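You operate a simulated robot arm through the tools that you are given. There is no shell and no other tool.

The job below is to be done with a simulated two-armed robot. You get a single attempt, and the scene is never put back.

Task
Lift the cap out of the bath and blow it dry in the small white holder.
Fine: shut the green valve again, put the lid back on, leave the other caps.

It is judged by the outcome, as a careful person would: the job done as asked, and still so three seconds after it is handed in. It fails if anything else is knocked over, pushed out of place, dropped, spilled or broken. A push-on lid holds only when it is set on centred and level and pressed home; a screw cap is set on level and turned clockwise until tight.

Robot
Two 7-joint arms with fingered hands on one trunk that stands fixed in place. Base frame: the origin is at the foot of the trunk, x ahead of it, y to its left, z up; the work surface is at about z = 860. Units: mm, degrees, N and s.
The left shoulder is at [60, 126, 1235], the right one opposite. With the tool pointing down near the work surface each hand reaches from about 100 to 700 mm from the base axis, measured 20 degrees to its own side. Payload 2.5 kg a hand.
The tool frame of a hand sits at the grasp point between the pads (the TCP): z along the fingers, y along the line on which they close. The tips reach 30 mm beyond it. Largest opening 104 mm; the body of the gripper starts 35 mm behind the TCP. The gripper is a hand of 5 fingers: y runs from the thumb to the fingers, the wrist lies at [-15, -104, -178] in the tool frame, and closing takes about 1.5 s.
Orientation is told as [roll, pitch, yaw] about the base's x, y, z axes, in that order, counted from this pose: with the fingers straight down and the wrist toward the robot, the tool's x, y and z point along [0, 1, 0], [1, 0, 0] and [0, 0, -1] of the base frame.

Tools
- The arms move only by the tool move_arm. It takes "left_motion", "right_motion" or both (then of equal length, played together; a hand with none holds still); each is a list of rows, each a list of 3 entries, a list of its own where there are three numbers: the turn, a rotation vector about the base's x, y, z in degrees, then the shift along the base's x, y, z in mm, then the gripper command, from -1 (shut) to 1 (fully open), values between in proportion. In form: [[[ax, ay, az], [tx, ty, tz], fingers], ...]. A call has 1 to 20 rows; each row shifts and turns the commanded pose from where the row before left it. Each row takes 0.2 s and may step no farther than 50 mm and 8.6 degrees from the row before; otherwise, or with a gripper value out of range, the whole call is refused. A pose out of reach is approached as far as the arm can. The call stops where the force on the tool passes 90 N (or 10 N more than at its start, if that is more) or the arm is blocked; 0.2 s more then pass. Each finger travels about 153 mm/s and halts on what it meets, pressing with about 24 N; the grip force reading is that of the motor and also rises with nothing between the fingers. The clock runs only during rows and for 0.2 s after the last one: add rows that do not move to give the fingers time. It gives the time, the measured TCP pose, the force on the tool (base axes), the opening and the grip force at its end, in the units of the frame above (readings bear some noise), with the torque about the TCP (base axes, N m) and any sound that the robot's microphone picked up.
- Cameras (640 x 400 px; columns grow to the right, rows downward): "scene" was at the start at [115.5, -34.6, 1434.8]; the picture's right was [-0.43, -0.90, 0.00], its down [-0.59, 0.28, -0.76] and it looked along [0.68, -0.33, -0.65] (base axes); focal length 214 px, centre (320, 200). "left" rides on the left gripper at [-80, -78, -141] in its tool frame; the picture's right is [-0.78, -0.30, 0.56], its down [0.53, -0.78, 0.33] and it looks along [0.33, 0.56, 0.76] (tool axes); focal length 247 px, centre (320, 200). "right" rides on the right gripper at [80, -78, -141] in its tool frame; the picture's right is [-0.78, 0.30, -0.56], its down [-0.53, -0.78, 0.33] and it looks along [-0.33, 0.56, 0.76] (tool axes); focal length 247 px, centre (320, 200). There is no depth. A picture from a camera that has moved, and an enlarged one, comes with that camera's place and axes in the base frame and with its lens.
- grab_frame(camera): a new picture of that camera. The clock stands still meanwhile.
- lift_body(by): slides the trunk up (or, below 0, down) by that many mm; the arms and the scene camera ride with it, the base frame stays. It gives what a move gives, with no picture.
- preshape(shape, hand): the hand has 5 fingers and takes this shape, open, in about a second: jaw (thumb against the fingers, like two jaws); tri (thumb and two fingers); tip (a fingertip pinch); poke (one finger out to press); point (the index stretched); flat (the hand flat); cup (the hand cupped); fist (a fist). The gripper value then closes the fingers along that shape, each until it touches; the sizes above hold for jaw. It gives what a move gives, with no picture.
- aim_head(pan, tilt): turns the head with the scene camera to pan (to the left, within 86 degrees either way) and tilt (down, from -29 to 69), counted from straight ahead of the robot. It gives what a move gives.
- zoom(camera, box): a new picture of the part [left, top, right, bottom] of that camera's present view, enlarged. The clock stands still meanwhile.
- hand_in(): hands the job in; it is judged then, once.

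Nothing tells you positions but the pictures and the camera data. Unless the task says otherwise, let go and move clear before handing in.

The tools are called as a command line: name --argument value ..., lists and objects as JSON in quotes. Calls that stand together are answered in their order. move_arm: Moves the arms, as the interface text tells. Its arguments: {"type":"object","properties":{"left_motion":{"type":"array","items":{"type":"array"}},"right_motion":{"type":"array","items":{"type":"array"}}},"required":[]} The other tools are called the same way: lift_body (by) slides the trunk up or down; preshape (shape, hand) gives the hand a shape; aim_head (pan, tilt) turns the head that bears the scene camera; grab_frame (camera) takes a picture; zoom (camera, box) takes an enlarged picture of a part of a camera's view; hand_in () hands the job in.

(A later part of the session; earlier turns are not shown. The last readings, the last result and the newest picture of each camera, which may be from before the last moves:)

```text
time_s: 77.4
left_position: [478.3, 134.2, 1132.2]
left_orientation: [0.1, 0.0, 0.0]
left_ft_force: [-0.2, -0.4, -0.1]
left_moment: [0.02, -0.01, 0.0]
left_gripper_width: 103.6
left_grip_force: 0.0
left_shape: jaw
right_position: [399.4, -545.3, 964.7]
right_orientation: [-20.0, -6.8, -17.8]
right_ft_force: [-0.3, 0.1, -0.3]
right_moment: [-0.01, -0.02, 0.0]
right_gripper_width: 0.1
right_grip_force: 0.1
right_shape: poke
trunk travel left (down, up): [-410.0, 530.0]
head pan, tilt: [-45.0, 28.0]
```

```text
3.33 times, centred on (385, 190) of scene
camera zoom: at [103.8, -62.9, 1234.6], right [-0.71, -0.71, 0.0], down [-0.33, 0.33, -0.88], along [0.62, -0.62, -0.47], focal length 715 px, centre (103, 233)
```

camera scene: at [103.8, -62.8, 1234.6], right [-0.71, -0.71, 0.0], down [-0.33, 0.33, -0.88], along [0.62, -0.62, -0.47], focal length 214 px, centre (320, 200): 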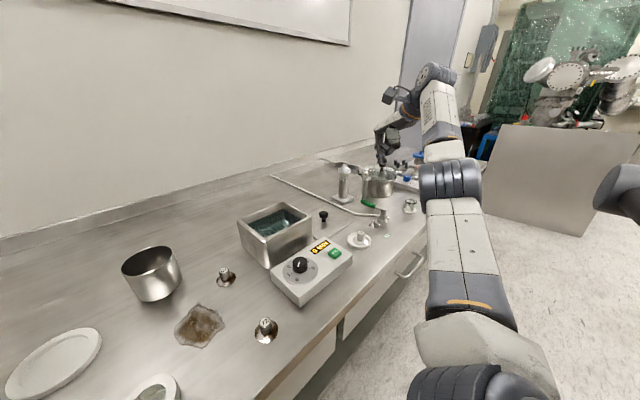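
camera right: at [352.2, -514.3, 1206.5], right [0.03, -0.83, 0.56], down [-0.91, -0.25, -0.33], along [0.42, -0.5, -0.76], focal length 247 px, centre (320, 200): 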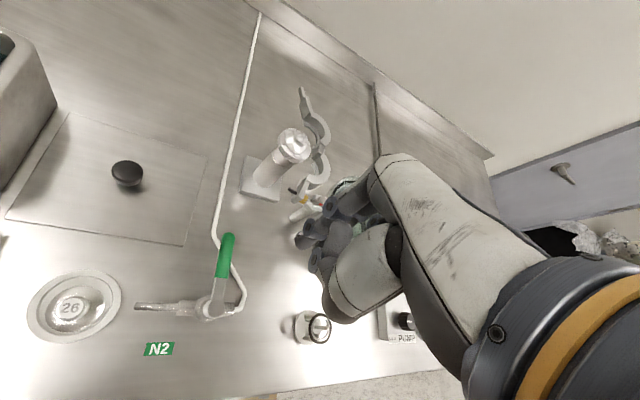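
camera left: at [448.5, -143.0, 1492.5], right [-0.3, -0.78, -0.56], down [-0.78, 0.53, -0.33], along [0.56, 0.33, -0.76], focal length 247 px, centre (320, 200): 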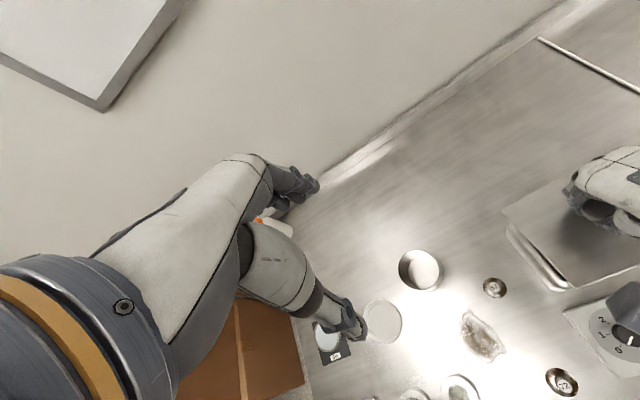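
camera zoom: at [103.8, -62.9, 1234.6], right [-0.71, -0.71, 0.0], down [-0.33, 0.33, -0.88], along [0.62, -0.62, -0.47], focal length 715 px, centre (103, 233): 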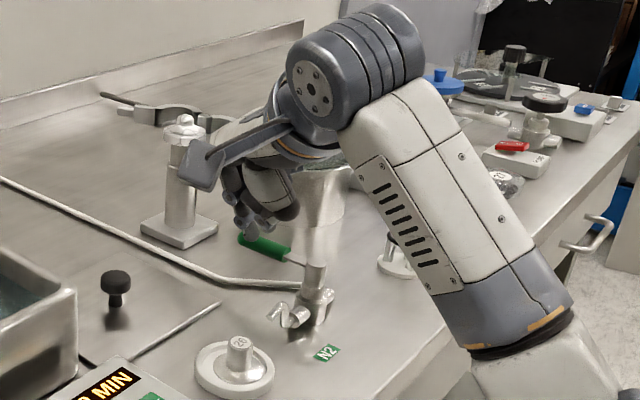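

move_arm --right_motion '[[[0, 0, 0], [0, 2, -16], -1], [[0, 0, 0], [0, 0, -15], -1], [[0, 0, 0], [0, 0, 0], -1]]'

zoom --camera "right" --box '[140, 160, 380, 360]'

zoom --camera "scene" --box '[330, 130, 440, 250]'

```text
time_s: 78.2
left_position: [477.5, 133.9, 1133.1]
left_orientation: [-0.1, 0.0, 0.0]
left_ft_force: [0.8, -0.2, 0.3]
left_moment: [0.0, 0.02, -0.01]
left_gripper_width: 103.6
left_grip_force: 0.1
left_shape: jaw
right_position: [401.2, -541.1, 933.0]
right_orientation: [-19.9, -6.9, -17.8]
right_ft_force: [0.2, -0.2, 0.4]
right_moment: [0.0, 0.01, 0.03]
right_gripper_width: 0.0
right_grip_force: 0.0
right_shape: poke
trunk travel left (down, up): [-410.0, 530.0]
head pan, tilt: [-45.0, 28.0]
```

```text
2.00 times, centred on (260, 260) of right
camera zoom: at [353.0, -397.5, 1028.7], right [0.02, -0.57, 0.82], down [-0.91, -0.36, -0.22], along [0.42, -0.74, -0.53], focal length 494 px, centre (440, 80)
```

zoom: 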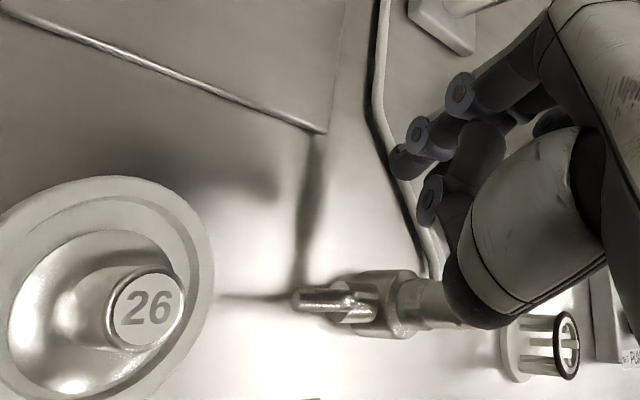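

```text
3.33 times, centred on (385, 190) of scene
camera zoom: at [103.8, -62.8, 1234.6], right [-0.71, -0.71, 0.0], down [-0.33, 0.33, -0.88], along [0.62, -0.62, -0.47], focal length 715 px, centre (103, 233)
```

zoom: 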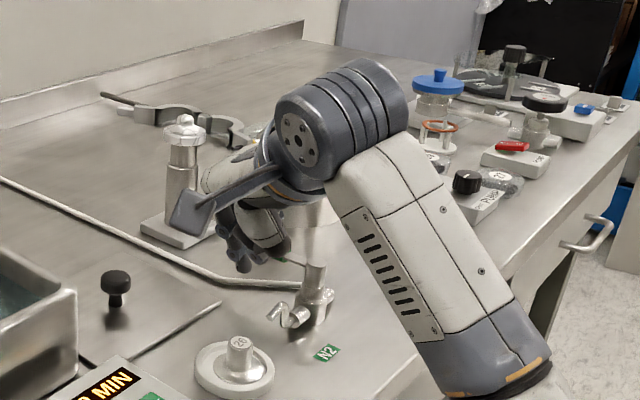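

The fingertip is now on the +y side of the handle at its height. I'll push gently in -y and watch the force and the handle.

move_arm --right_motion '[[[0, 0, 0], [-1, -12, 0], -1], [[0, 0, 0], [0, -8, 0], -1], [[0, 0, 0], [0, -6, 0], -1], [[0, 0, 0], [0, 0, 0], -1]]'

zoom --camera "right" --box '[140, 160, 380, 360]'

zoom --camera "scene" --box '[330, 130, 440, 250]'

```text
time_s: 79.2
left_position: [477.6, 133.3, 1132.4]
left_orientation: [0.0, 0.0, 0.0]
left_ft_force: [0.0, -0.6, 1.0]
left_moment: [-0.01, 0.0, -0.01]
left_gripper_width: 103.7
left_grip_force: 0.1
left_shape: jaw
right_position: [400.1, -570.2, 935.2]
right_orientation: [-19.9, -6.9, -17.9]
right_ft_force: [1.3, 1.4, 0.0]
right_moment: [0.02, 0.02, -0.02]
right_gripper_width: 0.0
right_grip_force: 0.0
right_shape: poke
trunk travel left (down, up): [-410.0, 530.0]
head pan, tilt: [-45.0, 28.0]
```

```text
2.00 times, centred on (260, 260) of right
camera zoom: at [351.6, -425.5, 1030.5], right [0.02, -0.57, 0.82], down [-0.91, -0.36, -0.22], along [0.42, -0.74, -0.53], focal length 494 px, centre (440, 80)
```

zoom: 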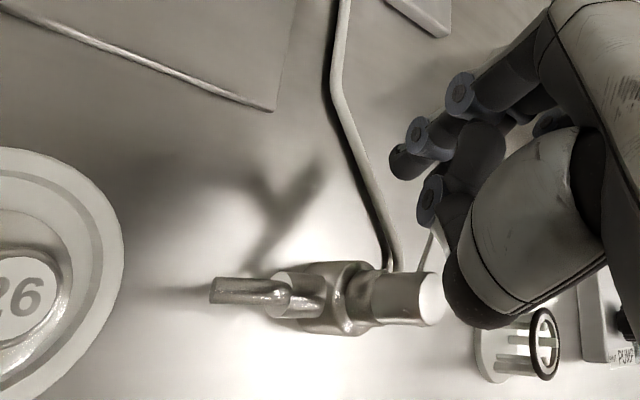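

```text
3.33 times, centred on (385, 190) of scene
camera zoom: at [103.8, -62.8, 1234.6], right [-0.71, -0.71, 0.0], down [-0.33, 0.33, -0.88], along [0.62, -0.62, -0.47], focal length 715 px, centre (103, 233)
```

zoom: 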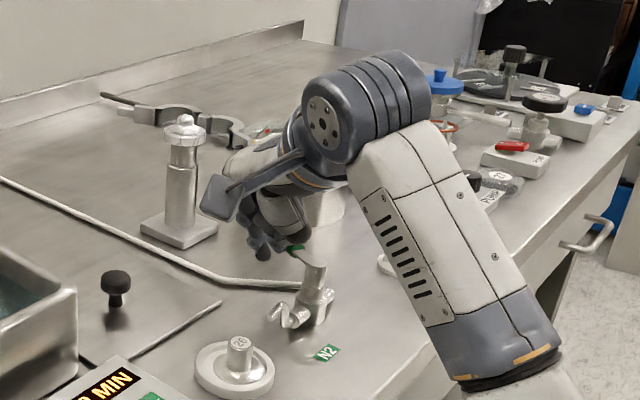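

The handle yields with very little force, so this is the opening direction. I'll continue along the arc.

move_arm --right_motion '[[[0, 0, 0], [-0.6, -7, 0], -1], [[0, 0, 0], [-0.5, -6.3, 0], -1], [[0, 0, 0], [-0.5, -6.3, 0], -1], [[0, 0, 0], [-2, -6, 0], -1], [[0, 0, 0], [-2.2, -6, 0], -1], [[0, 0, 0], [0, 0, 0], -1]]'

zoom --camera "right" --box '[140, 160, 380, 360]'

zoom --camera "scene" --box '[330, 130, 440, 250]'

```text
time_s: 80.6
left_position: [478.6, 133.4, 1132.7]
left_orientation: [0.0, 0.0, 0.0]
left_ft_force: [0.5, -0.4, -0.6]
left_moment: [0.04, 0.01, 0.01]
left_gripper_width: 103.6
left_grip_force: 0.0
left_shape: jaw
right_position: [391.3, -601.2, 935.1]
right_orientation: [-19.9, -6.9, -17.8]
right_ft_force: [-0.6, 1.1, 1.4]
right_moment: [0.0, -0.01, 0.01]
right_gripper_width: 0.0
right_grip_force: 0.0
right_shape: poke
trunk travel left (down, up): [-410.0, 530.0]
head pan, tilt: [-45.0, 28.0]
```

```text
2.00 times, centred on (260, 260) of right
camera zoom: at [344.3, -457.0, 1030.9], right [0.02, -0.57, 0.82], down [-0.91, -0.36, -0.22], along [0.42, -0.74, -0.53], focal length 494 px, centre (440, 80)
```

zoom: 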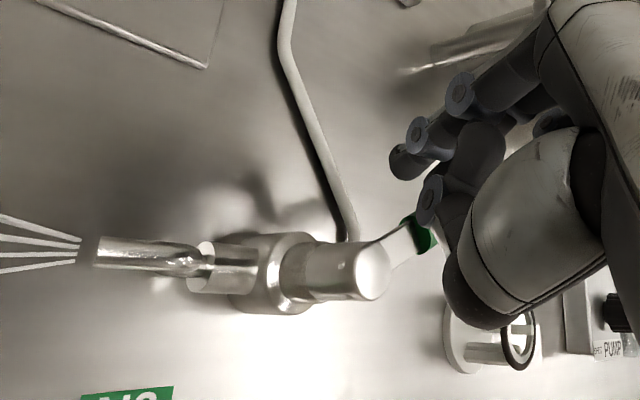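

```text
3.33 times, centred on (385, 190) of scene
camera zoom: at [103.8, -62.7, 1234.6], right [-0.71, -0.71, 0.0], down [-0.33, 0.33, -0.88], along [0.62, -0.62, -0.47], focal length 715 px, centre (103, 233)
```

zoom: 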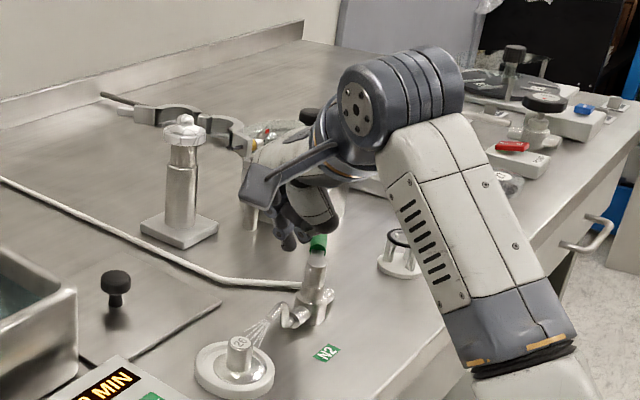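

Gas is flowing, and the jet is visible going from the nozzle onto the cap. I'll hold still and watch the cap dry.

zoom --camera "scene" --box '[350, 210, 400, 260]'

move_arm --right_motion '[[[0, 0, 0], [0, 0, 0], -1], [[0, 0, 0], [0, 0, 0], -1], [[0, 0, 0], [0, 0, 0], -1], [[0, 0, 0], [0, 0, 0], -1], [[0, 0, 0], [0, 0, 0], -1], [[0, 0, 0], [0, 0, 0], -1], [[0, 0, 0], [0, 0, 0], -1], [[0, 0, 0], [0, 0, 0], -1], [[0, 0, 0], [0, 0, 0], -1], [[0, 0, 0], [0, 0, 0], -1], [[0, 0, 0], [0, 0, 0], -1], [[0, 0, 0], [0, 0, 0], -1], [[0, 0, 0], [0, 0, 0], -1], [[0, 0, 0], [0, 0, 0], -1], [[0, 0, 0], [0, 0, 0], -1], [[0, 0, 0], [0, 0, 0], -1], [[0, 0, 0], [0, 0, 0], -1], [[0, 0, 0], [0, 0, 0], -1], [[0, 0, 0], [0, 0, 0], -1], [[0, 0, 0], [0, 0, 0], -1]]'

zoom --camera "scene" --box '[350, 210, 400, 260]'

grab_frame --camera "right"

```text
8.00 times, centred on (375, 235) of scene
camera zoom: at [103.8, -62.7, 1234.6], right [-0.71, -0.71, 0.0], down [-0.33, 0.33, -0.88], along [0.62, -0.62, -0.47], focal length 1716 px, centre (-120, -80)
```

zoom: 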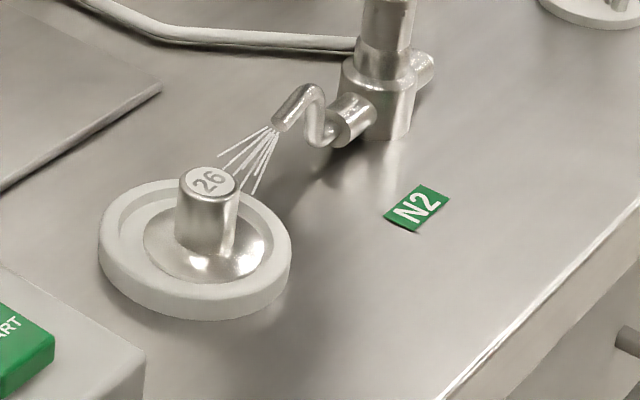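

```text
time_s: 84.8
left_position: [478.8, 133.1, 1132.2]
left_orientation: [0.1, 0.0, 0.1]
left_ft_force: [0.8, -0.3, 0.1]
left_moment: [0.0, -0.03, -0.04]
left_gripper_width: 103.6
left_grip_force: 0.1
left_shape: jaw
right_position: [392.4, -601.5, 934.0]
right_orientation: [-20.0, -7.0, -17.8]
right_ft_force: [0.1, 0.5, -0.4]
right_moment: [0.02, 0.0, 0.01]
right_gripper_width: 0.0
right_grip_force: 0.0
right_shape: poke
trunk travel left (down, up): [-410.0, 530.0]
head pan, tilt: [-45.0, 28.0]
```

```text
8.00 times, centred on (375, 235) of scene
camera zoom: at [103.8, -62.8, 1234.6], right [-0.71, -0.71, 0.0], down [-0.33, 0.33, -0.88], along [0.62, -0.62, -0.47], focal length 1716 px, centre (-120, -80)
```

zoom: 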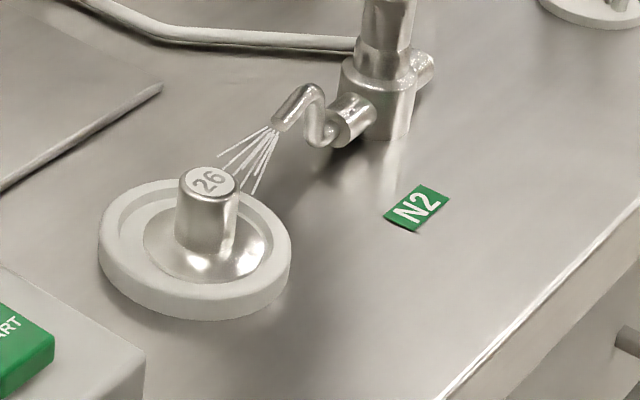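

```text
taken
camera right: at [344.4, -456.9, 1030.7], right [0.02, -0.57, 0.82], down [-0.91, -0.36, -0.22], along [0.42, -0.74, -0.53], focal length 247 px, centre (320, 200)
```

right: 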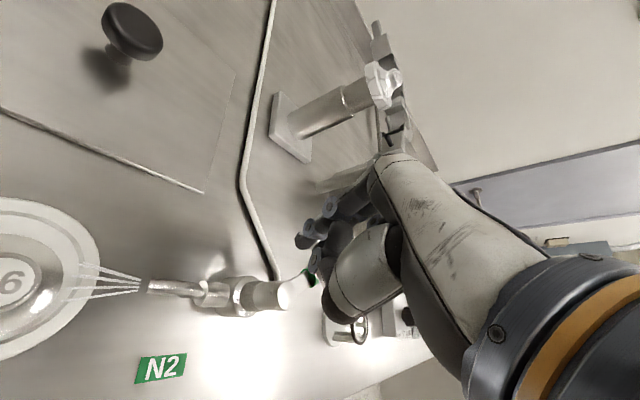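

The cap is stable in the jet. I'll keep blowing for several more seconds.

move_arm --right_motion '[[[0, 0, 0], [0, 0, 0], -1], [[0, 0, 0], [0, 0, 0], -1], [[0, 0, 0], [0, 0, 0], -1], [[0, 0, 0], [0, 0, 0], -1], [[0, 0, 0], [0, 0, 0], -1], [[0, 0, 0], [0, 0, 0], -1], [[0, 0, 0], [0, 0, 0], -1], [[0, 0, 0], [0, 0, 0], -1], [[0, 0, 0], [0, 0, 0], -1], [[0, 0, 0], [0, 0, 0], -1], [[0, 0, 0], [0, 0, 0], -1], [[0, 0, 0], [0, 0, 0], -1], [[0, 0, 0], [0, 0, 0], -1], [[0, 0, 0], [0, 0, 0], -1], [[0, 0, 0], [0, 0, 0], -1], [[0, 0, 0], [0, 0, 0], -1], [[0, 0, 0], [0, 0, 0], -1], [[0, 0, 0], [0, 0, 0], -1], [[0, 0, 0], [0, 0, 0], -1], [[0, 0, 0], [0, 0, 0], -1]]'

move_arm --right_motion '[[[0, 0, 0], [0, 0, 0], -1], [[0, 0, 0], [0, 0, 0], -1], [[0, 0, 0], [0, 0, 0], -1], [[0, 0, 0], [0, 0, 0], -1], [[0, 0, 0], [0, 0, 0], -1], [[0, 0, 0], [0, 0, 0], -1], [[0, 0, 0], [0, 0, 0], -1], [[0, 0, 0], [0, 0, 0], -1], [[0, 0, 0], [0, 0, 0], -1], [[0, 0, 0], [0, 0, 0], -1], [[0, 0, 0], [0, 0, 0], -1], [[0, 0, 0], [0, 0, 0], -1], [[0, 0, 0], [0, 0, 0], -1], [[0, 0, 0], [0, 0, 0], -1], [[0, 0, 0], [0, 0, 0], -1], [[0, 0, 0], [0, 0, 0], -1], [[0, 0, 0], [0, 0, 0], -1], [[0, 0, 0], [0, 0, 0], -1], [[0, 0, 0], [0, 0, 0], -1], [[0, 0, 0], [0, 0, 0], -1]]'

zoom --camera "scene" --box '[350, 210, 400, 260]'

zoom --camera "scene" --box '[200, 255, 290, 345]'

```text
time_s: 89.0
left_position: [478.0, 134.0, 1132.2]
left_orientation: [0.0, -0.1, 0.0]
left_ft_force: [0.4, 0.0, 0.1]
left_moment: [-0.03, -0.01, 0.01]
left_gripper_width: 103.4
left_grip_force: 0.1
left_shape: jaw
right_position: [393.2, -601.8, 934.8]
right_orientation: [-19.9, -6.9, -17.8]
right_ft_force: [-0.3, -0.4, 0.0]
right_moment: [-0.01, -0.03, 0.0]
right_gripper_width: 0.0
right_grip_force: 0.0
right_shape: poke
trunk travel left (down, up): [-410.0, 530.0]
head pan, tilt: [-45.0, 28.0]
```

```text
time_s: 93.2
left_position: [478.2, 132.3, 1132.2]
left_orientation: [-0.1, 0.0, 0.0]
left_ft_force: [-0.2, -0.2, 0.1]
left_moment: [-0.04, 0.0, 0.0]
left_gripper_width: 103.5
left_grip_force: 0.1
left_shape: jaw
right_position: [392.9, -602.4, 935.1]
right_orientation: [-19.9, -6.9, -17.8]
right_ft_force: [-0.2, -0.8, 0.0]
right_moment: [0.03, 0.02, -0.01]
right_gripper_width: 0.1
right_grip_force: 0.0
right_shape: poke
trunk travel left (down, up): [-410.0, 530.0]
head pan, tilt: [-45.0, 28.0]
```

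```text
8.00 times, centred on (375, 235) of scene
camera zoom: at [103.8, -62.8, 1234.6], right [-0.71, -0.71, 0.0], down [-0.33, 0.33, -0.88], along [0.62, -0.62, -0.47], focal length 1716 px, centre (-120, -80)
```

zoom: 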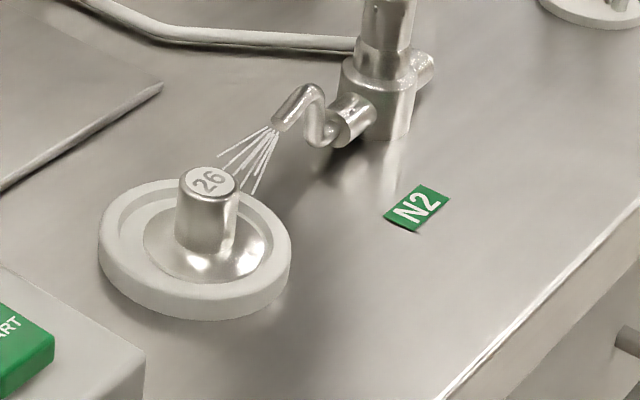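

```text
4.44 times, centred on (245, 300) of scene
camera zoom: at [103.8, -62.8, 1234.6], right [-0.71, -0.71, 0.0], down [-0.33, 0.33, -0.88], along [0.62, -0.62, -0.47], focal length 953 px, centre (653, -244)
```

zoom: 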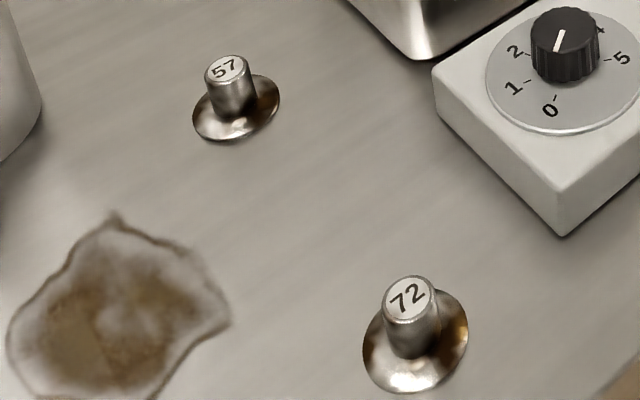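

No droplets are visible after 13 s of flow. I'll blow a while longer to be sure.

move_arm --right_motion '[[[0, 0, 0], [0, 0, 0], -1], [[0, 0, 0], [0, 0, 0], -1], [[0, 0, 0], [0, 0, 0], -1], [[0, 0, 0], [0, 0, 0], -1], [[0, 0, 0], [0, 0, 0], -1], [[0, 0, 0], [0, 0, 0], -1], [[0, 0, 0], [0, 0, 0], -1], [[0, 0, 0], [0, 0, 0], -1], [[0, 0, 0], [0, 0, 0], -1], [[0, 0, 0], [0, 0, 0], -1], [[0, 0, 0], [0, 0, 0], -1], [[0, 0, 0], [0, 0, 0], -1], [[0, 0, 0], [0, 0, 0], -1], [[0, 0, 0], [0, 0, 0], -1], [[0, 0, 0], [0, 0, 0], -1], [[0, 0, 0], [0, 0, 0], -1], [[0, 0, 0], [0, 0, 0], -1], [[0, 0, 0], [0, 0, 0], -1], [[0, 0, 0], [0, 0, 0], -1], [[0, 0, 0], [0, 0, 0], -1]]'

move_arm --right_motion '[[[0, 0, 0], [0, 0, 0], -1], [[0, 0, 0], [0, 0, 0], -1], [[0, 0, 0], [0, 0, 0], -1], [[0, 0, 0], [0, 0, 0], -1], [[0, 0, 0], [0, 0, 0], -1], [[0, 0, 0], [0, 0, 0], -1], [[0, 0, 0], [0, 0, 0], -1], [[0, 0, 0], [0, 0, 0], -1], [[0, 0, 0], [0, 0, 0], -1], [[0, 0, 0], [0, 0, 0], -1], [[0, 0, 0], [0, 0, 0], -1], [[0, 0, 0], [0, 0, 0], -1], [[0, 0, 0], [0, 0, 0], -1], [[0, 0, 0], [0, 0, 0], -1], [[0, 0, 0], [0, 0, 0], -1], [[0, 0, 0], [0, 0, 0], -1], [[0, 0, 0], [0, 0, 0], -1], [[0, 0, 0], [0, 0, 0], -1], [[0, 0, 0], [0, 0, 0], -1], [[0, 0, 0], [0, 0, 0], -1]]'

zoom --camera "scene" --box '[350, 210, 400, 260]'

zoom --camera "right" --box '[220, 220, 360, 360]'

```text
time_s: 97.4
left_position: [479.4, 133.2, 1133.4]
left_orientation: [0.0, 0.0, 0.0]
left_ft_force: [-0.5, 0.1, 0.3]
left_moment: [0.0, 0.0, 0.0]
left_gripper_width: 103.6
left_grip_force: 0.0
left_shape: jaw
right_position: [391.8, -602.8, 935.6]
right_orientation: [-19.9, -6.9, -17.8]
right_ft_force: [-0.4, 0.5, 0.3]
right_moment: [0.0, 0.01, 0.02]
right_gripper_width: 0.0
right_grip_force: 0.1
right_shape: poke
trunk travel left (down, up): [-410.0, 530.0]
head pan, tilt: [-45.0, 28.0]
```

```text
time_s: 101.6
left_position: [478.3, 133.4, 1133.5]
left_orientation: [0.0, -0.1, 0.0]
left_ft_force: [0.0, 0.2, 0.7]
left_moment: [0.03, 0.0, 0.0]
left_gripper_width: 103.6
left_grip_force: 0.1
left_shape: jaw
right_position: [392.6, -601.3, 934.2]
right_orientation: [-19.8, -7.0, -17.8]
right_ft_force: [0.5, -0.1, -0.2]
right_moment: [-0.02, 0.01, -0.02]
right_gripper_width: 0.1
right_grip_force: 0.1
right_shape: poke
trunk travel left (down, up): [-410.0, 530.0]
head pan, tilt: [-45.0, 28.0]
```

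```text
8.00 times, centred on (375, 235) of scene
camera zoom: at [103.8, -62.8, 1234.6], right [-0.71, -0.71, 0.0], down [-0.33, 0.33, -0.88], along [0.62, -0.62, -0.47], focal length 1716 px, centre (-120, -80)
```

zoom: 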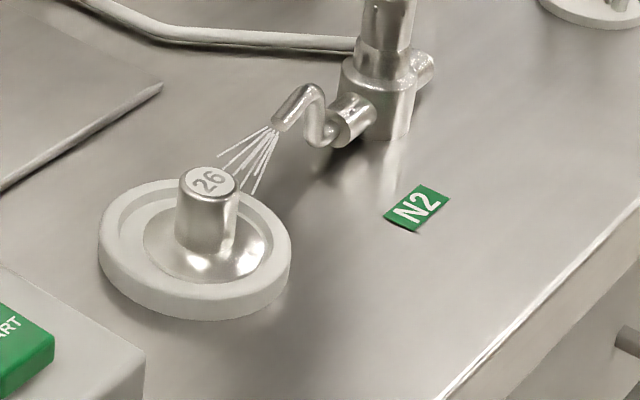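

```text
2.86 times, centred on (290, 290) of right
camera zoom: at [344.4, -456.9, 1030.7], right [0.02, -0.58, 0.82], down [-0.91, -0.36, -0.22], along [0.42, -0.74, -0.53], focal length 706 px, centre (406, -57)
```

zoom: 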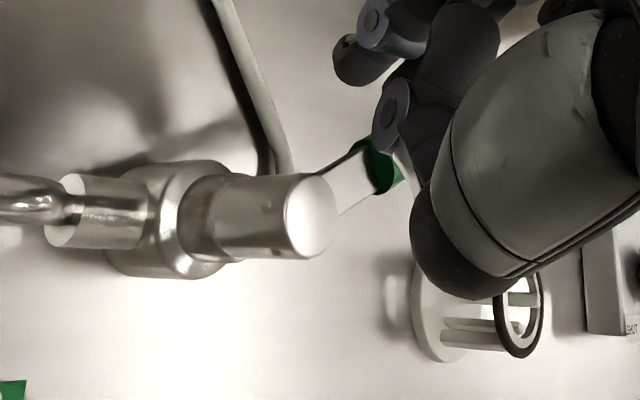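

After about 21 s of blowing, the cap should be dry, so I'll close the valve now. I'll back off, rise and look at the handle's present angle.

move_arm --right_motion '[[[0, 0, 0], [6, 6, 0], -1], [[0, 0, 0], [0, 0, 25], -1], [[0, 0, 0], [0, 0, 35], -1], [[7, 0, 0], [0, 0, 10], -1], [[7, 0, 0], [0, -10, 0], -1], [[7, 0, 0], [0, -10, 0], -1], [[0, 0, 0], [0, 0, 0], -1]]'

grab_frame --camera "right"

zoom --camera "scene" --box '[330, 130, 440, 250]'

```text
time_s: 103.2
left_position: [478.2, 134.0, 1133.1]
left_orientation: [-0.1, 0.0, 0.0]
left_ft_force: [0.0, -0.3, -0.3]
left_moment: [-0.02, 0.0, 0.0]
left_gripper_width: 103.6
left_grip_force: 0.0
left_shape: jaw
right_position: [398.1, -615.3, 1004.4]
right_orientation: [0.0, -0.1, -19.0]
right_ft_force: [1.3, 0.5, -0.5]
right_moment: [0.0, -0.02, 0.01]
right_gripper_width: 0.0
right_grip_force: 0.1
right_shape: poke
trunk travel left (down, up): [-410.0, 530.0]
head pan, tilt: [-45.0, 28.0]
```

```text
taken
camera right: at [350.3, -513.8, 1145.0], right [0.03, -0.83, 0.56], down [-0.91, -0.25, -0.33], along [0.42, -0.5, -0.76], focal length 247 px, centre (320, 200)
```

right: 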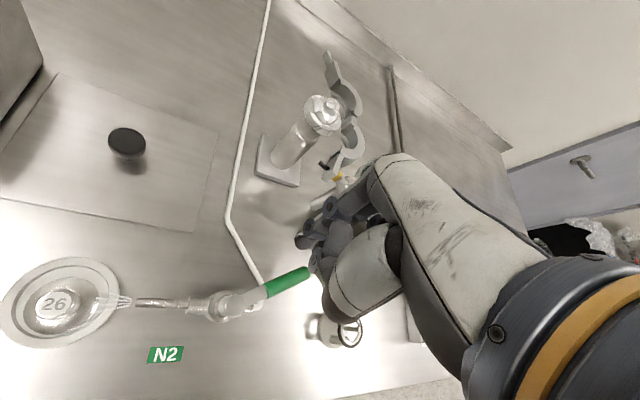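

```text
3.33 times, centred on (385, 190) of scene
camera zoom: at [103.8, -62.9, 1234.6], right [-0.71, -0.71, 0.0], down [-0.33, 0.33, -0.88], along [0.62, -0.62, -0.47], focal length 715 px, centre (103, 233)
```

zoom: 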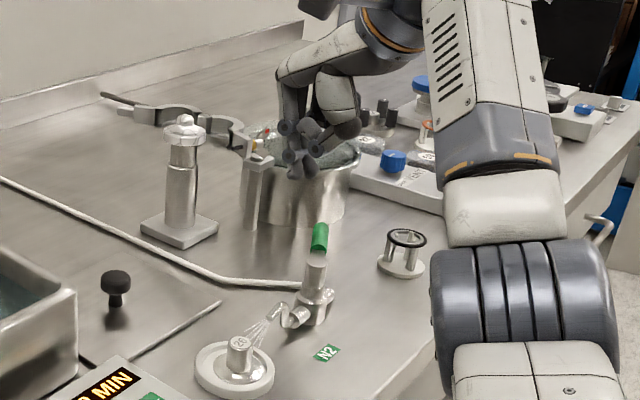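

The handle points to about (391, -649), roughly 60° open. I'll come down on its near side at about (351, -634) and sweep it back to the closed stop.

move_arm --right_motion '[[[0, 0, 0], [-25, -14, 0], -1], [[0, 0, 0], [-25, -14, 0], -1], [[0, 0, 0], [0, 0, 0], -1], [[0, 0, 0], [0, 0, -25], -1], [[0, 0, 0], [0, 0, 0], -1]]'

zoom --camera "right" --box '[140, 160, 380, 360]'

zoom --camera "scene" --box '[330, 130, 440, 250]'

```text
time_s: 104.4
left_position: [478.3, 133.0, 1134.0]
left_orientation: [0.0, 0.1, 0.0]
left_ft_force: [-0.4, 0.2, -0.2]
left_moment: [-0.02, 0.03, 0.01]
left_gripper_width: 103.9
left_grip_force: 0.0
left_shape: jaw
right_position: [350.4, -641.0, 980.9]
right_orientation: [0.0, -0.2, -19.0]
right_ft_force: [0.4, -0.1, 0.1]
right_moment: [0.02, -0.02, -0.02]
right_gripper_width: 0.0
right_grip_force: 0.1
right_shape: poke
trunk travel left (down, up): [-410.0, 530.0]
head pan, tilt: [-45.0, 28.0]
```

```text
2.00 times, centred on (260, 260) of right
camera zoom: at [301.8, -539.4, 1122.0], right [0.02, -0.83, 0.56], down [-0.91, -0.25, -0.34], along [0.42, -0.5, -0.76], focal length 494 px, centre (440, 80)
```

zoom: 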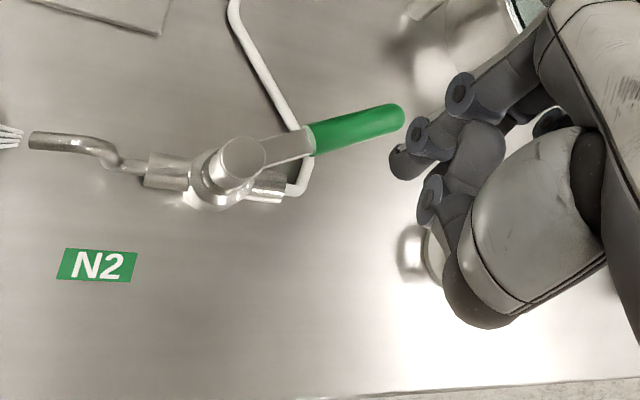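

```text
3.33 times, centred on (385, 190) of scene
camera zoom: at [103.7, -62.9, 1234.6], right [-0.71, -0.71, 0.0], down [-0.33, 0.33, -0.88], along [0.62, -0.62, -0.47], focal length 715 px, centre (103, 233)
```

zoom: 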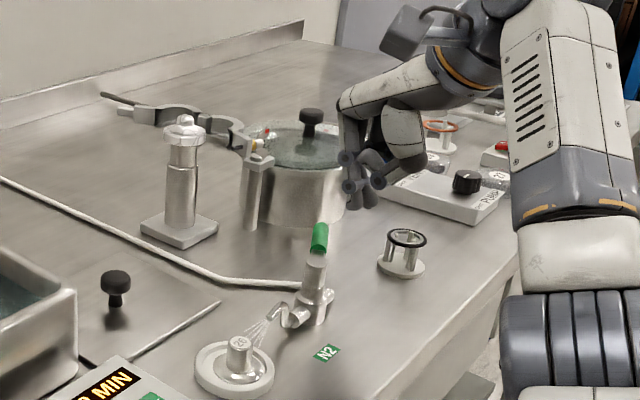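

The fingertip will come down about 9 mm clear of the handle on the correct side. I'll lower it and begin the sweep.

move_arm --right_motion '[[[0, 0, 0], [0, 0, -25], -1], [[0, 0, 0], [0, 0, -23], -1], [[0, 0, 0], [0, 0, 0], -1]]'

zoom --camera "right" --box '[140, 160, 380, 360]'

```text
time_s: 105.2
left_position: [478.4, 133.2, 1133.1]
left_orientation: [0.0, -0.1, 0.0]
left_ft_force: [0.2, -0.7, -0.1]
left_moment: [-0.01, 0.01, -0.01]
left_gripper_width: 103.8
left_grip_force: 0.1
left_shape: jaw
right_position: [350.6, -641.9, 931.4]
right_orientation: [0.0, -0.2, -19.1]
right_ft_force: [-0.2, 0.4, -0.7]
right_moment: [0.0, -0.01, 0.01]
right_gripper_width: 0.1
right_grip_force: 0.2
right_shape: poke
trunk travel left (down, up): [-410.0, 530.0]
head pan, tilt: [-45.0, 28.0]
```

```text
2.00 times, centred on (260, 260) of right
camera zoom: at [303.4, -540.8, 1072.8], right [0.02, -0.83, 0.56], down [-0.91, -0.25, -0.34], along [0.42, -0.5, -0.76], focal length 494 px, centre (440, 80)
```

zoom: 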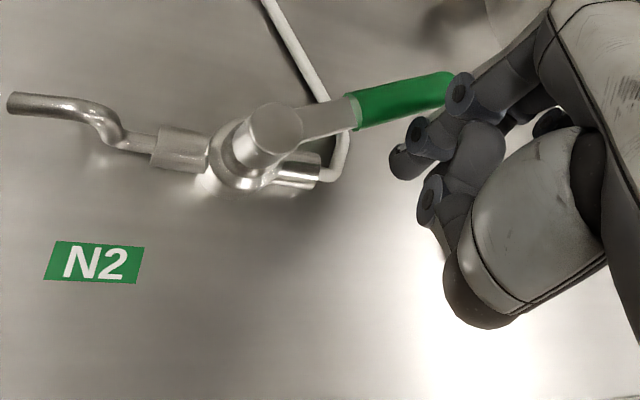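

move_arm --right_motion '[[[0, 0, 0], [5, 2.5, 0], -1], [[0, 0, 0], [5, 2.5, 0], -1], [[0, 0, 0], [5.8, 2, 0], -1], [[0, 0, 0], [5.8, 2, 0], -1], [[0, 0, 0], [5.2, 3.5, 0], -1], [[0, 0, 0], [5.2, 3.5, 0], -1], [[0, 0, 0], [4.1, 4.6, 0], -1], [[0, 0, 0], [4.1, 4.6, 0], -1], [[0, 0, 0], [0, 0, 0], -1]]'

zoom --camera "right" --box '[140, 160, 380, 360]'

zoom --camera "scene" --box '[330, 130, 440, 250]'

```text
time_s: 107.2
left_position: [478.1, 132.3, 1133.8]
left_orientation: [0.0, -0.1, 0.0]
left_ft_force: [0.2, 0.5, 0.8]
left_moment: [0.0, 0.0, 0.02]
left_gripper_width: 103.7
left_grip_force: 0.0
left_shape: jaw
right_position: [391.5, -614.6, 931.9]
right_orientation: [0.0, -0.2, -19.0]
right_ft_force: [-0.5, 0.3, 0.7]
right_moment: [0.04, 0.05, 0.0]
right_gripper_width: 0.0
right_grip_force: 0.0
right_shape: poke
trunk travel left (down, up): [-410.0, 530.0]
head pan, tilt: [-45.0, 28.0]
```

```text
2.00 times, centred on (260, 260) of right
camera zoom: at [342.9, -514.4, 1073.3], right [0.02, -0.83, 0.56], down [-0.91, -0.25, -0.34], along [0.42, -0.5, -0.76], focal length 494 px, centre (440, 80)
```

zoom: 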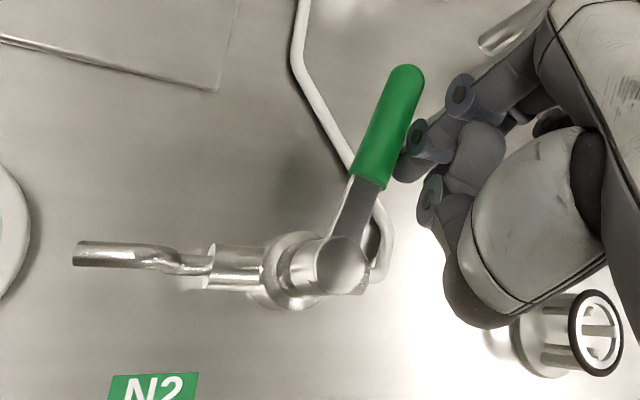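

```text
3.33 times, centred on (385, 190) of scene
camera zoom: at [103.7, -62.9, 1234.6], right [-0.71, -0.71, 0.0], down [-0.33, 0.33, -0.88], along [0.62, -0.62, -0.47], focal length 715 px, centre (103, 233)
```

zoom: 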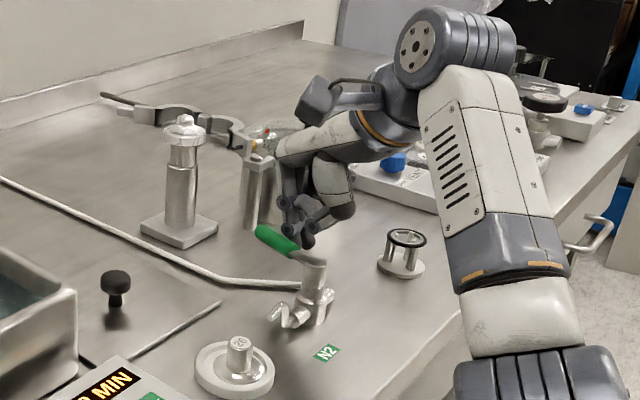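

The handle is at roughly -20° and the jet has stopped. I'll continue to the closed stop.

move_arm --right_motion '[[[0, 0, 0], [3, 5, 0], -1], [[0, 0, 0], [2.4, 6, 0], -1], [[0, 0, 0], [0, 4, 0], -1], [[0, 0, 0], [0, 0, 0], -1]]'

zoom --camera "right" --box '[140, 160, 380, 360]'

```text
time_s: 108.2
left_position: [477.5, 133.2, 1132.3]
left_orientation: [-0.1, 0.0, 0.0]
left_ft_force: [-0.4, 0.2, 0.2]
left_moment: [0.05, 0.01, 0.03]
left_gripper_width: 104.0
left_grip_force: 0.0
left_shape: jaw
right_position: [395.1, -600.9, 930.9]
right_orientation: [0.0, -0.2, -19.0]
right_ft_force: [0.6, -2.4, 0.9]
right_moment: [0.0, -0.01, 0.01]
right_gripper_width: 0.0
right_grip_force: 0.0
right_shape: poke
trunk travel left (down, up): [-410.0, 530.0]
head pan, tilt: [-45.0, 28.0]
```

```text
2.00 times, centred on (260, 260) of right
camera zoom: at [346.6, -500.7, 1071.8], right [0.02, -0.83, 0.56], down [-0.91, -0.25, -0.34], along [0.42, -0.5, -0.76], focal length 494 px, centre (440, 80)
```

zoom: 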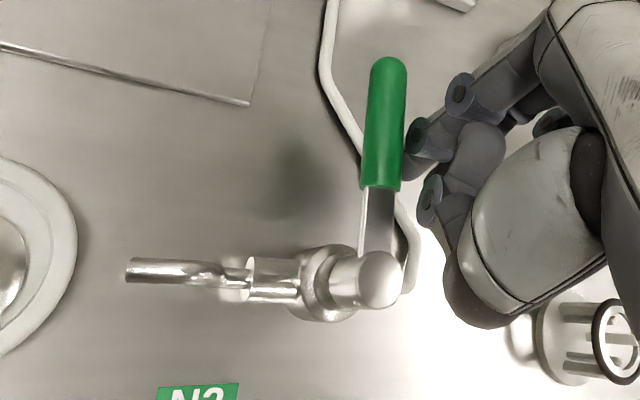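

move_arm --right_motion '[[[0, 0, 0], [0, 3, 0], -1], [[0, 0, 0], [0, 2, 0], -1], [[0, 0, 0], [0, 0, 0], -1]]'

zoom --camera "right" --box '[140, 160, 380, 360]'

```text
time_s: 109.0
left_position: [477.9, 133.3, 1133.5]
left_orientation: [0.0, 0.0, 0.0]
left_ft_force: [0.2, -0.2, -0.3]
left_moment: [-0.03, -0.03, 0.01]
left_gripper_width: 103.8
left_grip_force: 0.1
left_shape: jaw
right_position: [393.0, -598.6, 929.3]
right_orientation: [0.0, -0.2, -19.2]
right_ft_force: [0.8, -15.3, 1.2]
right_moment: [-0.29, 0.04, -0.05]
right_gripper_width: 0.0
right_grip_force: 0.0
right_shape: poke
trunk travel left (down, up): [-410.0, 530.0]
head pan, tilt: [-45.0, 28.0]
```

```text
2.00 times, centred on (260, 260) of right
camera zoom: at [346.0, -497.7, 1072.0], right [0.02, -0.83, 0.56], down [-0.91, -0.25, -0.34], along [0.42, -0.5, -0.76], focal length 494 px, centre (440, 80)
```

zoom: 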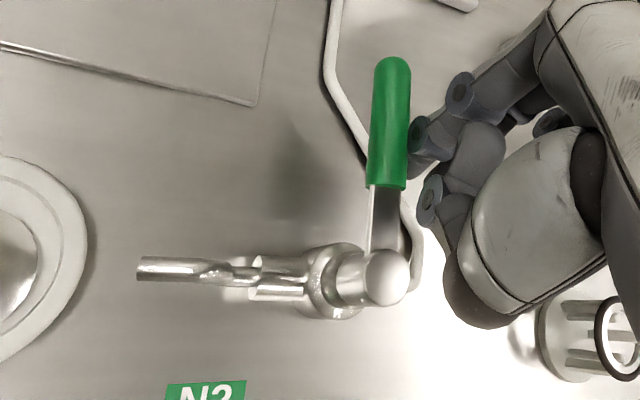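

The valve is back against its closed stop and no gas is flowing. I'll back off, rise, return to the jaw shape and go above the lid knob at (487, -464).

move_arm --right_motion '[[[0, 0, 0], [2, -10, 0], -1], [[0, 0, 0], [0, -4, 0], -1], [[0, 0, 0], [0, 0, 30], -1], [[0, 0, 0], [0, 0, 40], -1], [[0, 0, 0], [0, 0, 40], -1], [[0, 0, 5], [14, 20, 10], -1], [[0, 0, 5], [20, 30, 0], -1], [[0, 0, 5], [20, 35, 0], -1], [[0, 0, 4], [20, 35, 0], -1], [[0, 0, 0], [16, 27, 0], -1], [[0, 0, 0], [0, 0, 0], -1]]'

preshape --hand "right" --shape "jaw"

grab_frame --camera "right"

zoom --camera "scene" --box '[230, 100, 440, 280]'

```text
time_s: 111.4
left_position: [479.3, 133.8, 1132.5]
left_orientation: [-0.1, 0.0, -0.1]
left_ft_force: [0.1, 0.0, -0.4]
left_moment: [-0.01, 0.0, 0.01]
left_gripper_width: 103.8
left_grip_force: 0.0
left_shape: jaw
right_position: [485.8, -464.3, 1053.6]
right_orientation: [0.0, -0.3, 0.0]
right_ft_force: [-0.3, 0.2, 0.0]
right_moment: [0.01, 0.0, -0.04]
right_gripper_width: 0.0
right_grip_force: 0.0
right_shape: poke
trunk travel left (down, up): [-410.0, 530.0]
head pan, tilt: [-45.0, 28.0]
```

```text
time_s: 112.3
left_position: [479.4, 133.6, 1133.0]
left_orientation: [0.0, 0.0, 0.1]
left_ft_force: [0.8, -0.3, 0.3]
left_moment: [0.0, 0.02, 0.02]
left_gripper_width: 103.7
left_grip_force: 0.1
left_shape: jaw
right_position: [485.7, -465.6, 1053.0]
right_orientation: [0.0, -0.2, 0.0]
right_ft_force: [0.3, -0.1, -0.2]
right_moment: [-0.02, 0.02, 0.01]
right_gripper_width: 104.1
right_grip_force: 0.0
right_shape: jaw
trunk travel left (down, up): [-410.0, 530.0]
head pan, tilt: [-45.0, 28.0]
```

```text
taken
camera right: at [408.5, -385.6, 1194.1], right [0.29, -0.78, 0.56], down [-0.78, -0.53, -0.34], along [0.56, -0.33, -0.76], focal length 247 px, centre (320, 200)
```

right: 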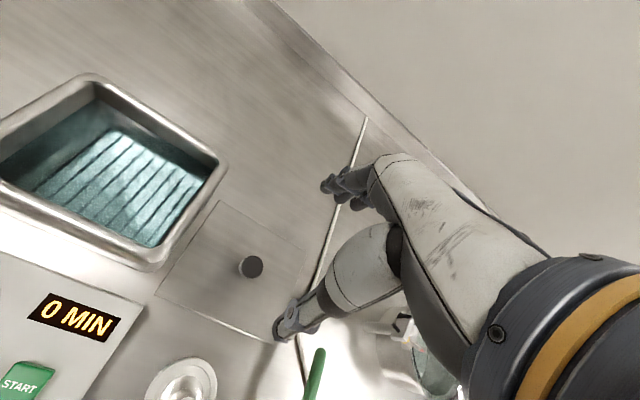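

```text
2.22 times, centred on (335, 190) of scene
camera zoom: at [103.8, -62.8, 1234.6], right [-0.71, -0.71, 0.0], down [-0.33, 0.33, -0.88], along [0.62, -0.62, -0.47], focal length 477 px, centre (287, 222)
```

zoom: 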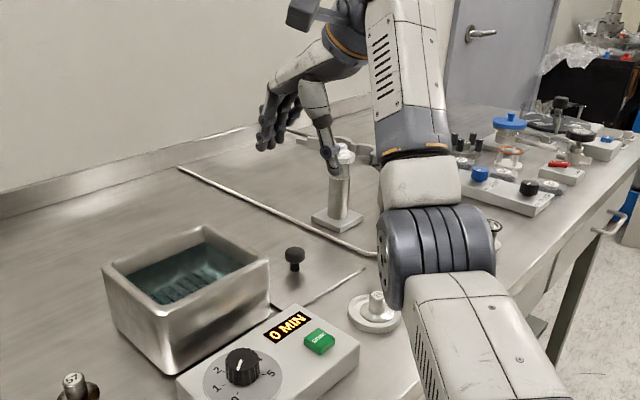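

I'm above the lid knob with the jaw open. I'll lower and grip at the same height as when I set it down.

move_arm --right_motion '[[[0, 0, 0], [1.5, 0, -40], 1], [[0, 0, 0], [0, 0, -40], 1], [[0, 0, 0], [0, 0, -35], 1], [[0, 0, 0], [0, 0, -20], 1], [[0, 0, 0], [0, 0, -10], 1], [[0, 0, 0], [0, 0, 0], 1], [[0, 0, 0], [0, 0, 0], 0.5], [[0, 0, 0], [0, 0, 0], 0], [[0, 0, 0], [0, 0, 0], -0.4], [[0, 0, 0], [0, 0, 0], -0.7], [[0, 0, 0], [0, 0, 0], -1], [[0, 0, 0], [0, 0, 0], -1], [[0, 0, 0], [0, 0, 0], -1], [[0, 0, 0], [0, 0, 0], -1]]'

grab_frame --camera "right"

```text
time_s: 115.3
left_position: [478.2, 133.2, 1132.6]
left_orientation: [-0.1, 0.0, 0.0]
left_ft_force: [-0.6, -0.1, 0.7]
left_moment: [0.0, 0.0, 0.01]
left_gripper_width: 103.8
left_grip_force: 0.1
left_shape: jaw
right_position: [491.1, -466.1, 905.7]
right_orientation: [0.0, -0.2, 0.0]
right_ft_force: [0.4, 0.9, -1.4]
right_moment: [-0.03, 0.02, 0.01]
right_gripper_width: 17.7
right_grip_force: 23.9
right_shape: jaw
trunk travel left (down, up): [-410.0, 530.0]
head pan, tilt: [-45.0, 28.0]
```

```text
taken
camera right: at [412.0, -386.2, 1046.8], right [0.29, -0.78, 0.56], down [-0.78, -0.53, -0.34], along [0.56, -0.33, -0.76], focal length 247 px, centre (320, 200)
```

right: 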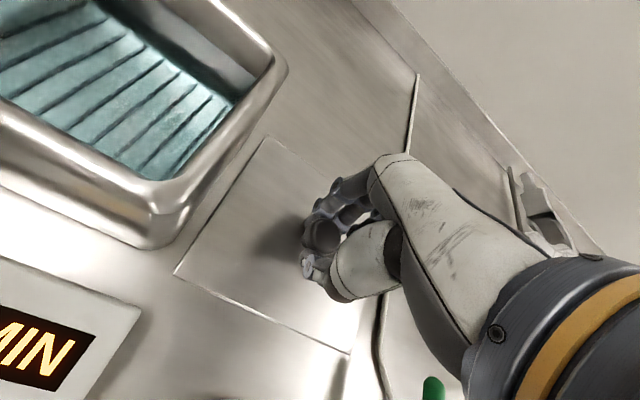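

The knob is gripped. I'll lift a little and compare the lid's attitude with before.

move_arm --right_motion '[[[0, 0, 0], [0, 0, 5], -1], [[0, 0, 0], [0, 0, 10], -1], [[0, 0, 0], [0, 0, 15], -1], [[0, 0, 0], [0, 0, 20], -1], [[0, 0, 0], [0, 0, 0], -1], [[0, 0, 0], [0, 0, 0], -1]]'

grab_frame --camera "right"

zoom --camera "scene" --box '[260, 100, 440, 260]'

```text
time_s: 116.7
left_position: [478.0, 134.1, 1132.9]
left_orientation: [-0.1, 0.1, 0.0]
left_ft_force: [-0.4, -0.2, 0.0]
left_moment: [0.0, 0.0, -0.01]
left_gripper_width: 103.6
left_grip_force: 0.1
left_shape: jaw
right_position: [488.4, -464.2, 957.0]
right_orientation: [0.1, -0.2, -0.1]
right_ft_force: [-0.2, 0.4, -1.9]
right_moment: [0.0, 0.05, 0.01]
right_gripper_width: 17.9
right_grip_force: 24.2
right_shape: jaw
trunk travel left (down, up): [-410.0, 530.0]
head pan, tilt: [-45.0, 28.0]
```

```text
taken
camera right: at [410.1, -385.3, 1098.4], right [0.29, -0.78, 0.56], down [-0.78, -0.53, -0.34], along [0.56, -0.33, -0.76], focal length 247 px, centre (320, 200)
```

right: 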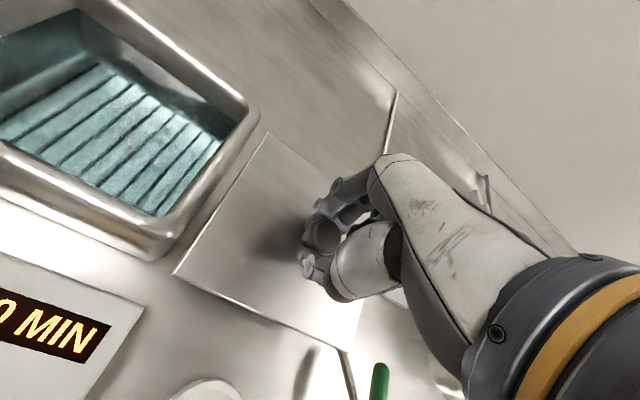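

```text
2.50 times, centred on (350, 180) of scene
camera zoom: at [103.9, -63.0, 1234.6], right [-0.71, -0.71, 0.0], down [-0.33, 0.33, -0.88], along [0.62, -0.62, -0.47], focal length 536 px, centre (245, 250)
```

zoom: 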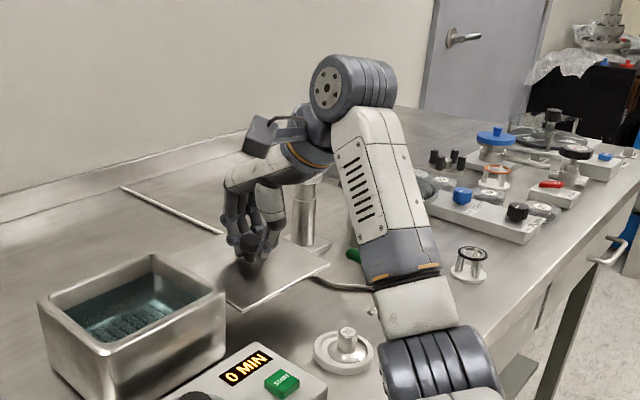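

The lid is held level but sits about 11 mm farther forward in the grip than before, so I must align it by sight. I'll raise it and carry it back over the bath.

move_arm --right_motion '[[[0, 0, 0], [0, 0, 40], -1], [[0, 0, 0], [0, 0, 45], -1], [[0, 0, 0], [2, 40, 0], -1], [[0, 0, 0], [2, 40, 0], -1], [[0, 0, 0], [2, 40, 0], -1], [[0, 0, 0], [2, 38, 0], -1], [[0, 0, 0], [0, 0, -15], -1], [[0, 0, 0], [0, 0, 0], -1], [[0, 0, 0], [0, 0, 0], -1]]'

aim_head --pan -30 --tilt 35

grab_frame --camera "right"

zoom --camera "scene" --box '[260, 110, 420, 240]'

```text
time_s: 118.7
left_position: [480.0, 134.3, 1132.5]
left_orientation: [0.1, 0.0, 0.0]
left_ft_force: [0.7, 0.6, 0.0]
left_moment: [-0.01, 0.02, 0.0]
left_gripper_width: 103.8
left_grip_force: 0.0
left_shape: jaw
right_position: [493.7, -308.5, 1026.7]
right_orientation: [0.0, -0.2, 0.0]
right_ft_force: [-0.2, -0.6, -1.8]
right_moment: [-0.03, 0.04, 0.03]
right_gripper_width: 17.8
right_grip_force: 24.1
right_shape: jaw
trunk travel left (down, up): [-410.0, 530.0]
head pan, tilt: [-45.0, 28.0]
```

```text
time_s: 119.5
left_position: [478.3, 132.9, 1133.7]
left_orientation: [-0.1, 0.0, 0.0]
left_ft_force: [0.0, -0.6, -0.4]
left_moment: [0.03, -0.02, 0.01]
left_gripper_width: 103.7
left_grip_force: 0.0
left_shape: jaw
right_position: [494.1, -307.3, 1028.9]
right_orientation: [0.0, -0.3, -0.1]
right_ft_force: [0.1, -0.6, -1.1]
right_moment: [-0.06, 0.02, 0.02]
right_gripper_width: 17.8
right_grip_force: 24.3
right_shape: jaw
trunk travel left (down, up): [-410.0, 530.0]
head pan, tilt: [-30.0, 35.0]
```

```text
taken
camera right: at [416.3, -228.2, 1169.2], right [0.29, -0.78, 0.56], down [-0.78, -0.53, -0.34], along [0.56, -0.33, -0.76], focal length 247 px, centre (320, 200)
```

right: 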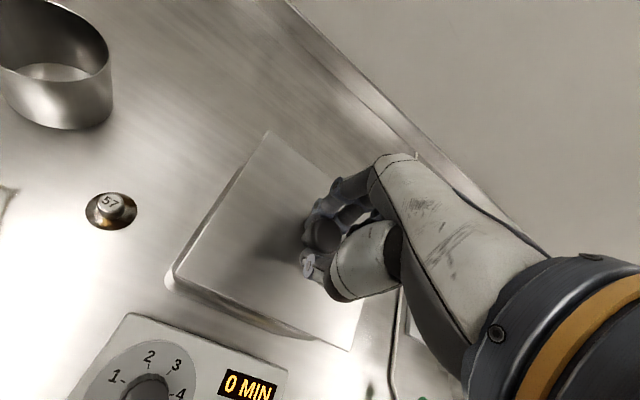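

```text
3.08 times, centred on (340, 175) of scene
camera zoom: at [115.6, -42.5, 1223.6], right [-0.5, -0.87, 0.0], down [-0.5, 0.29, -0.82], along [0.71, -0.41, -0.57], focal length 660 px, centre (258, 277)
```

zoom: 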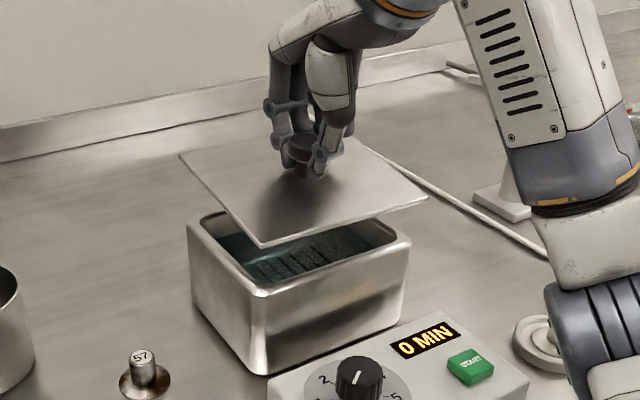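

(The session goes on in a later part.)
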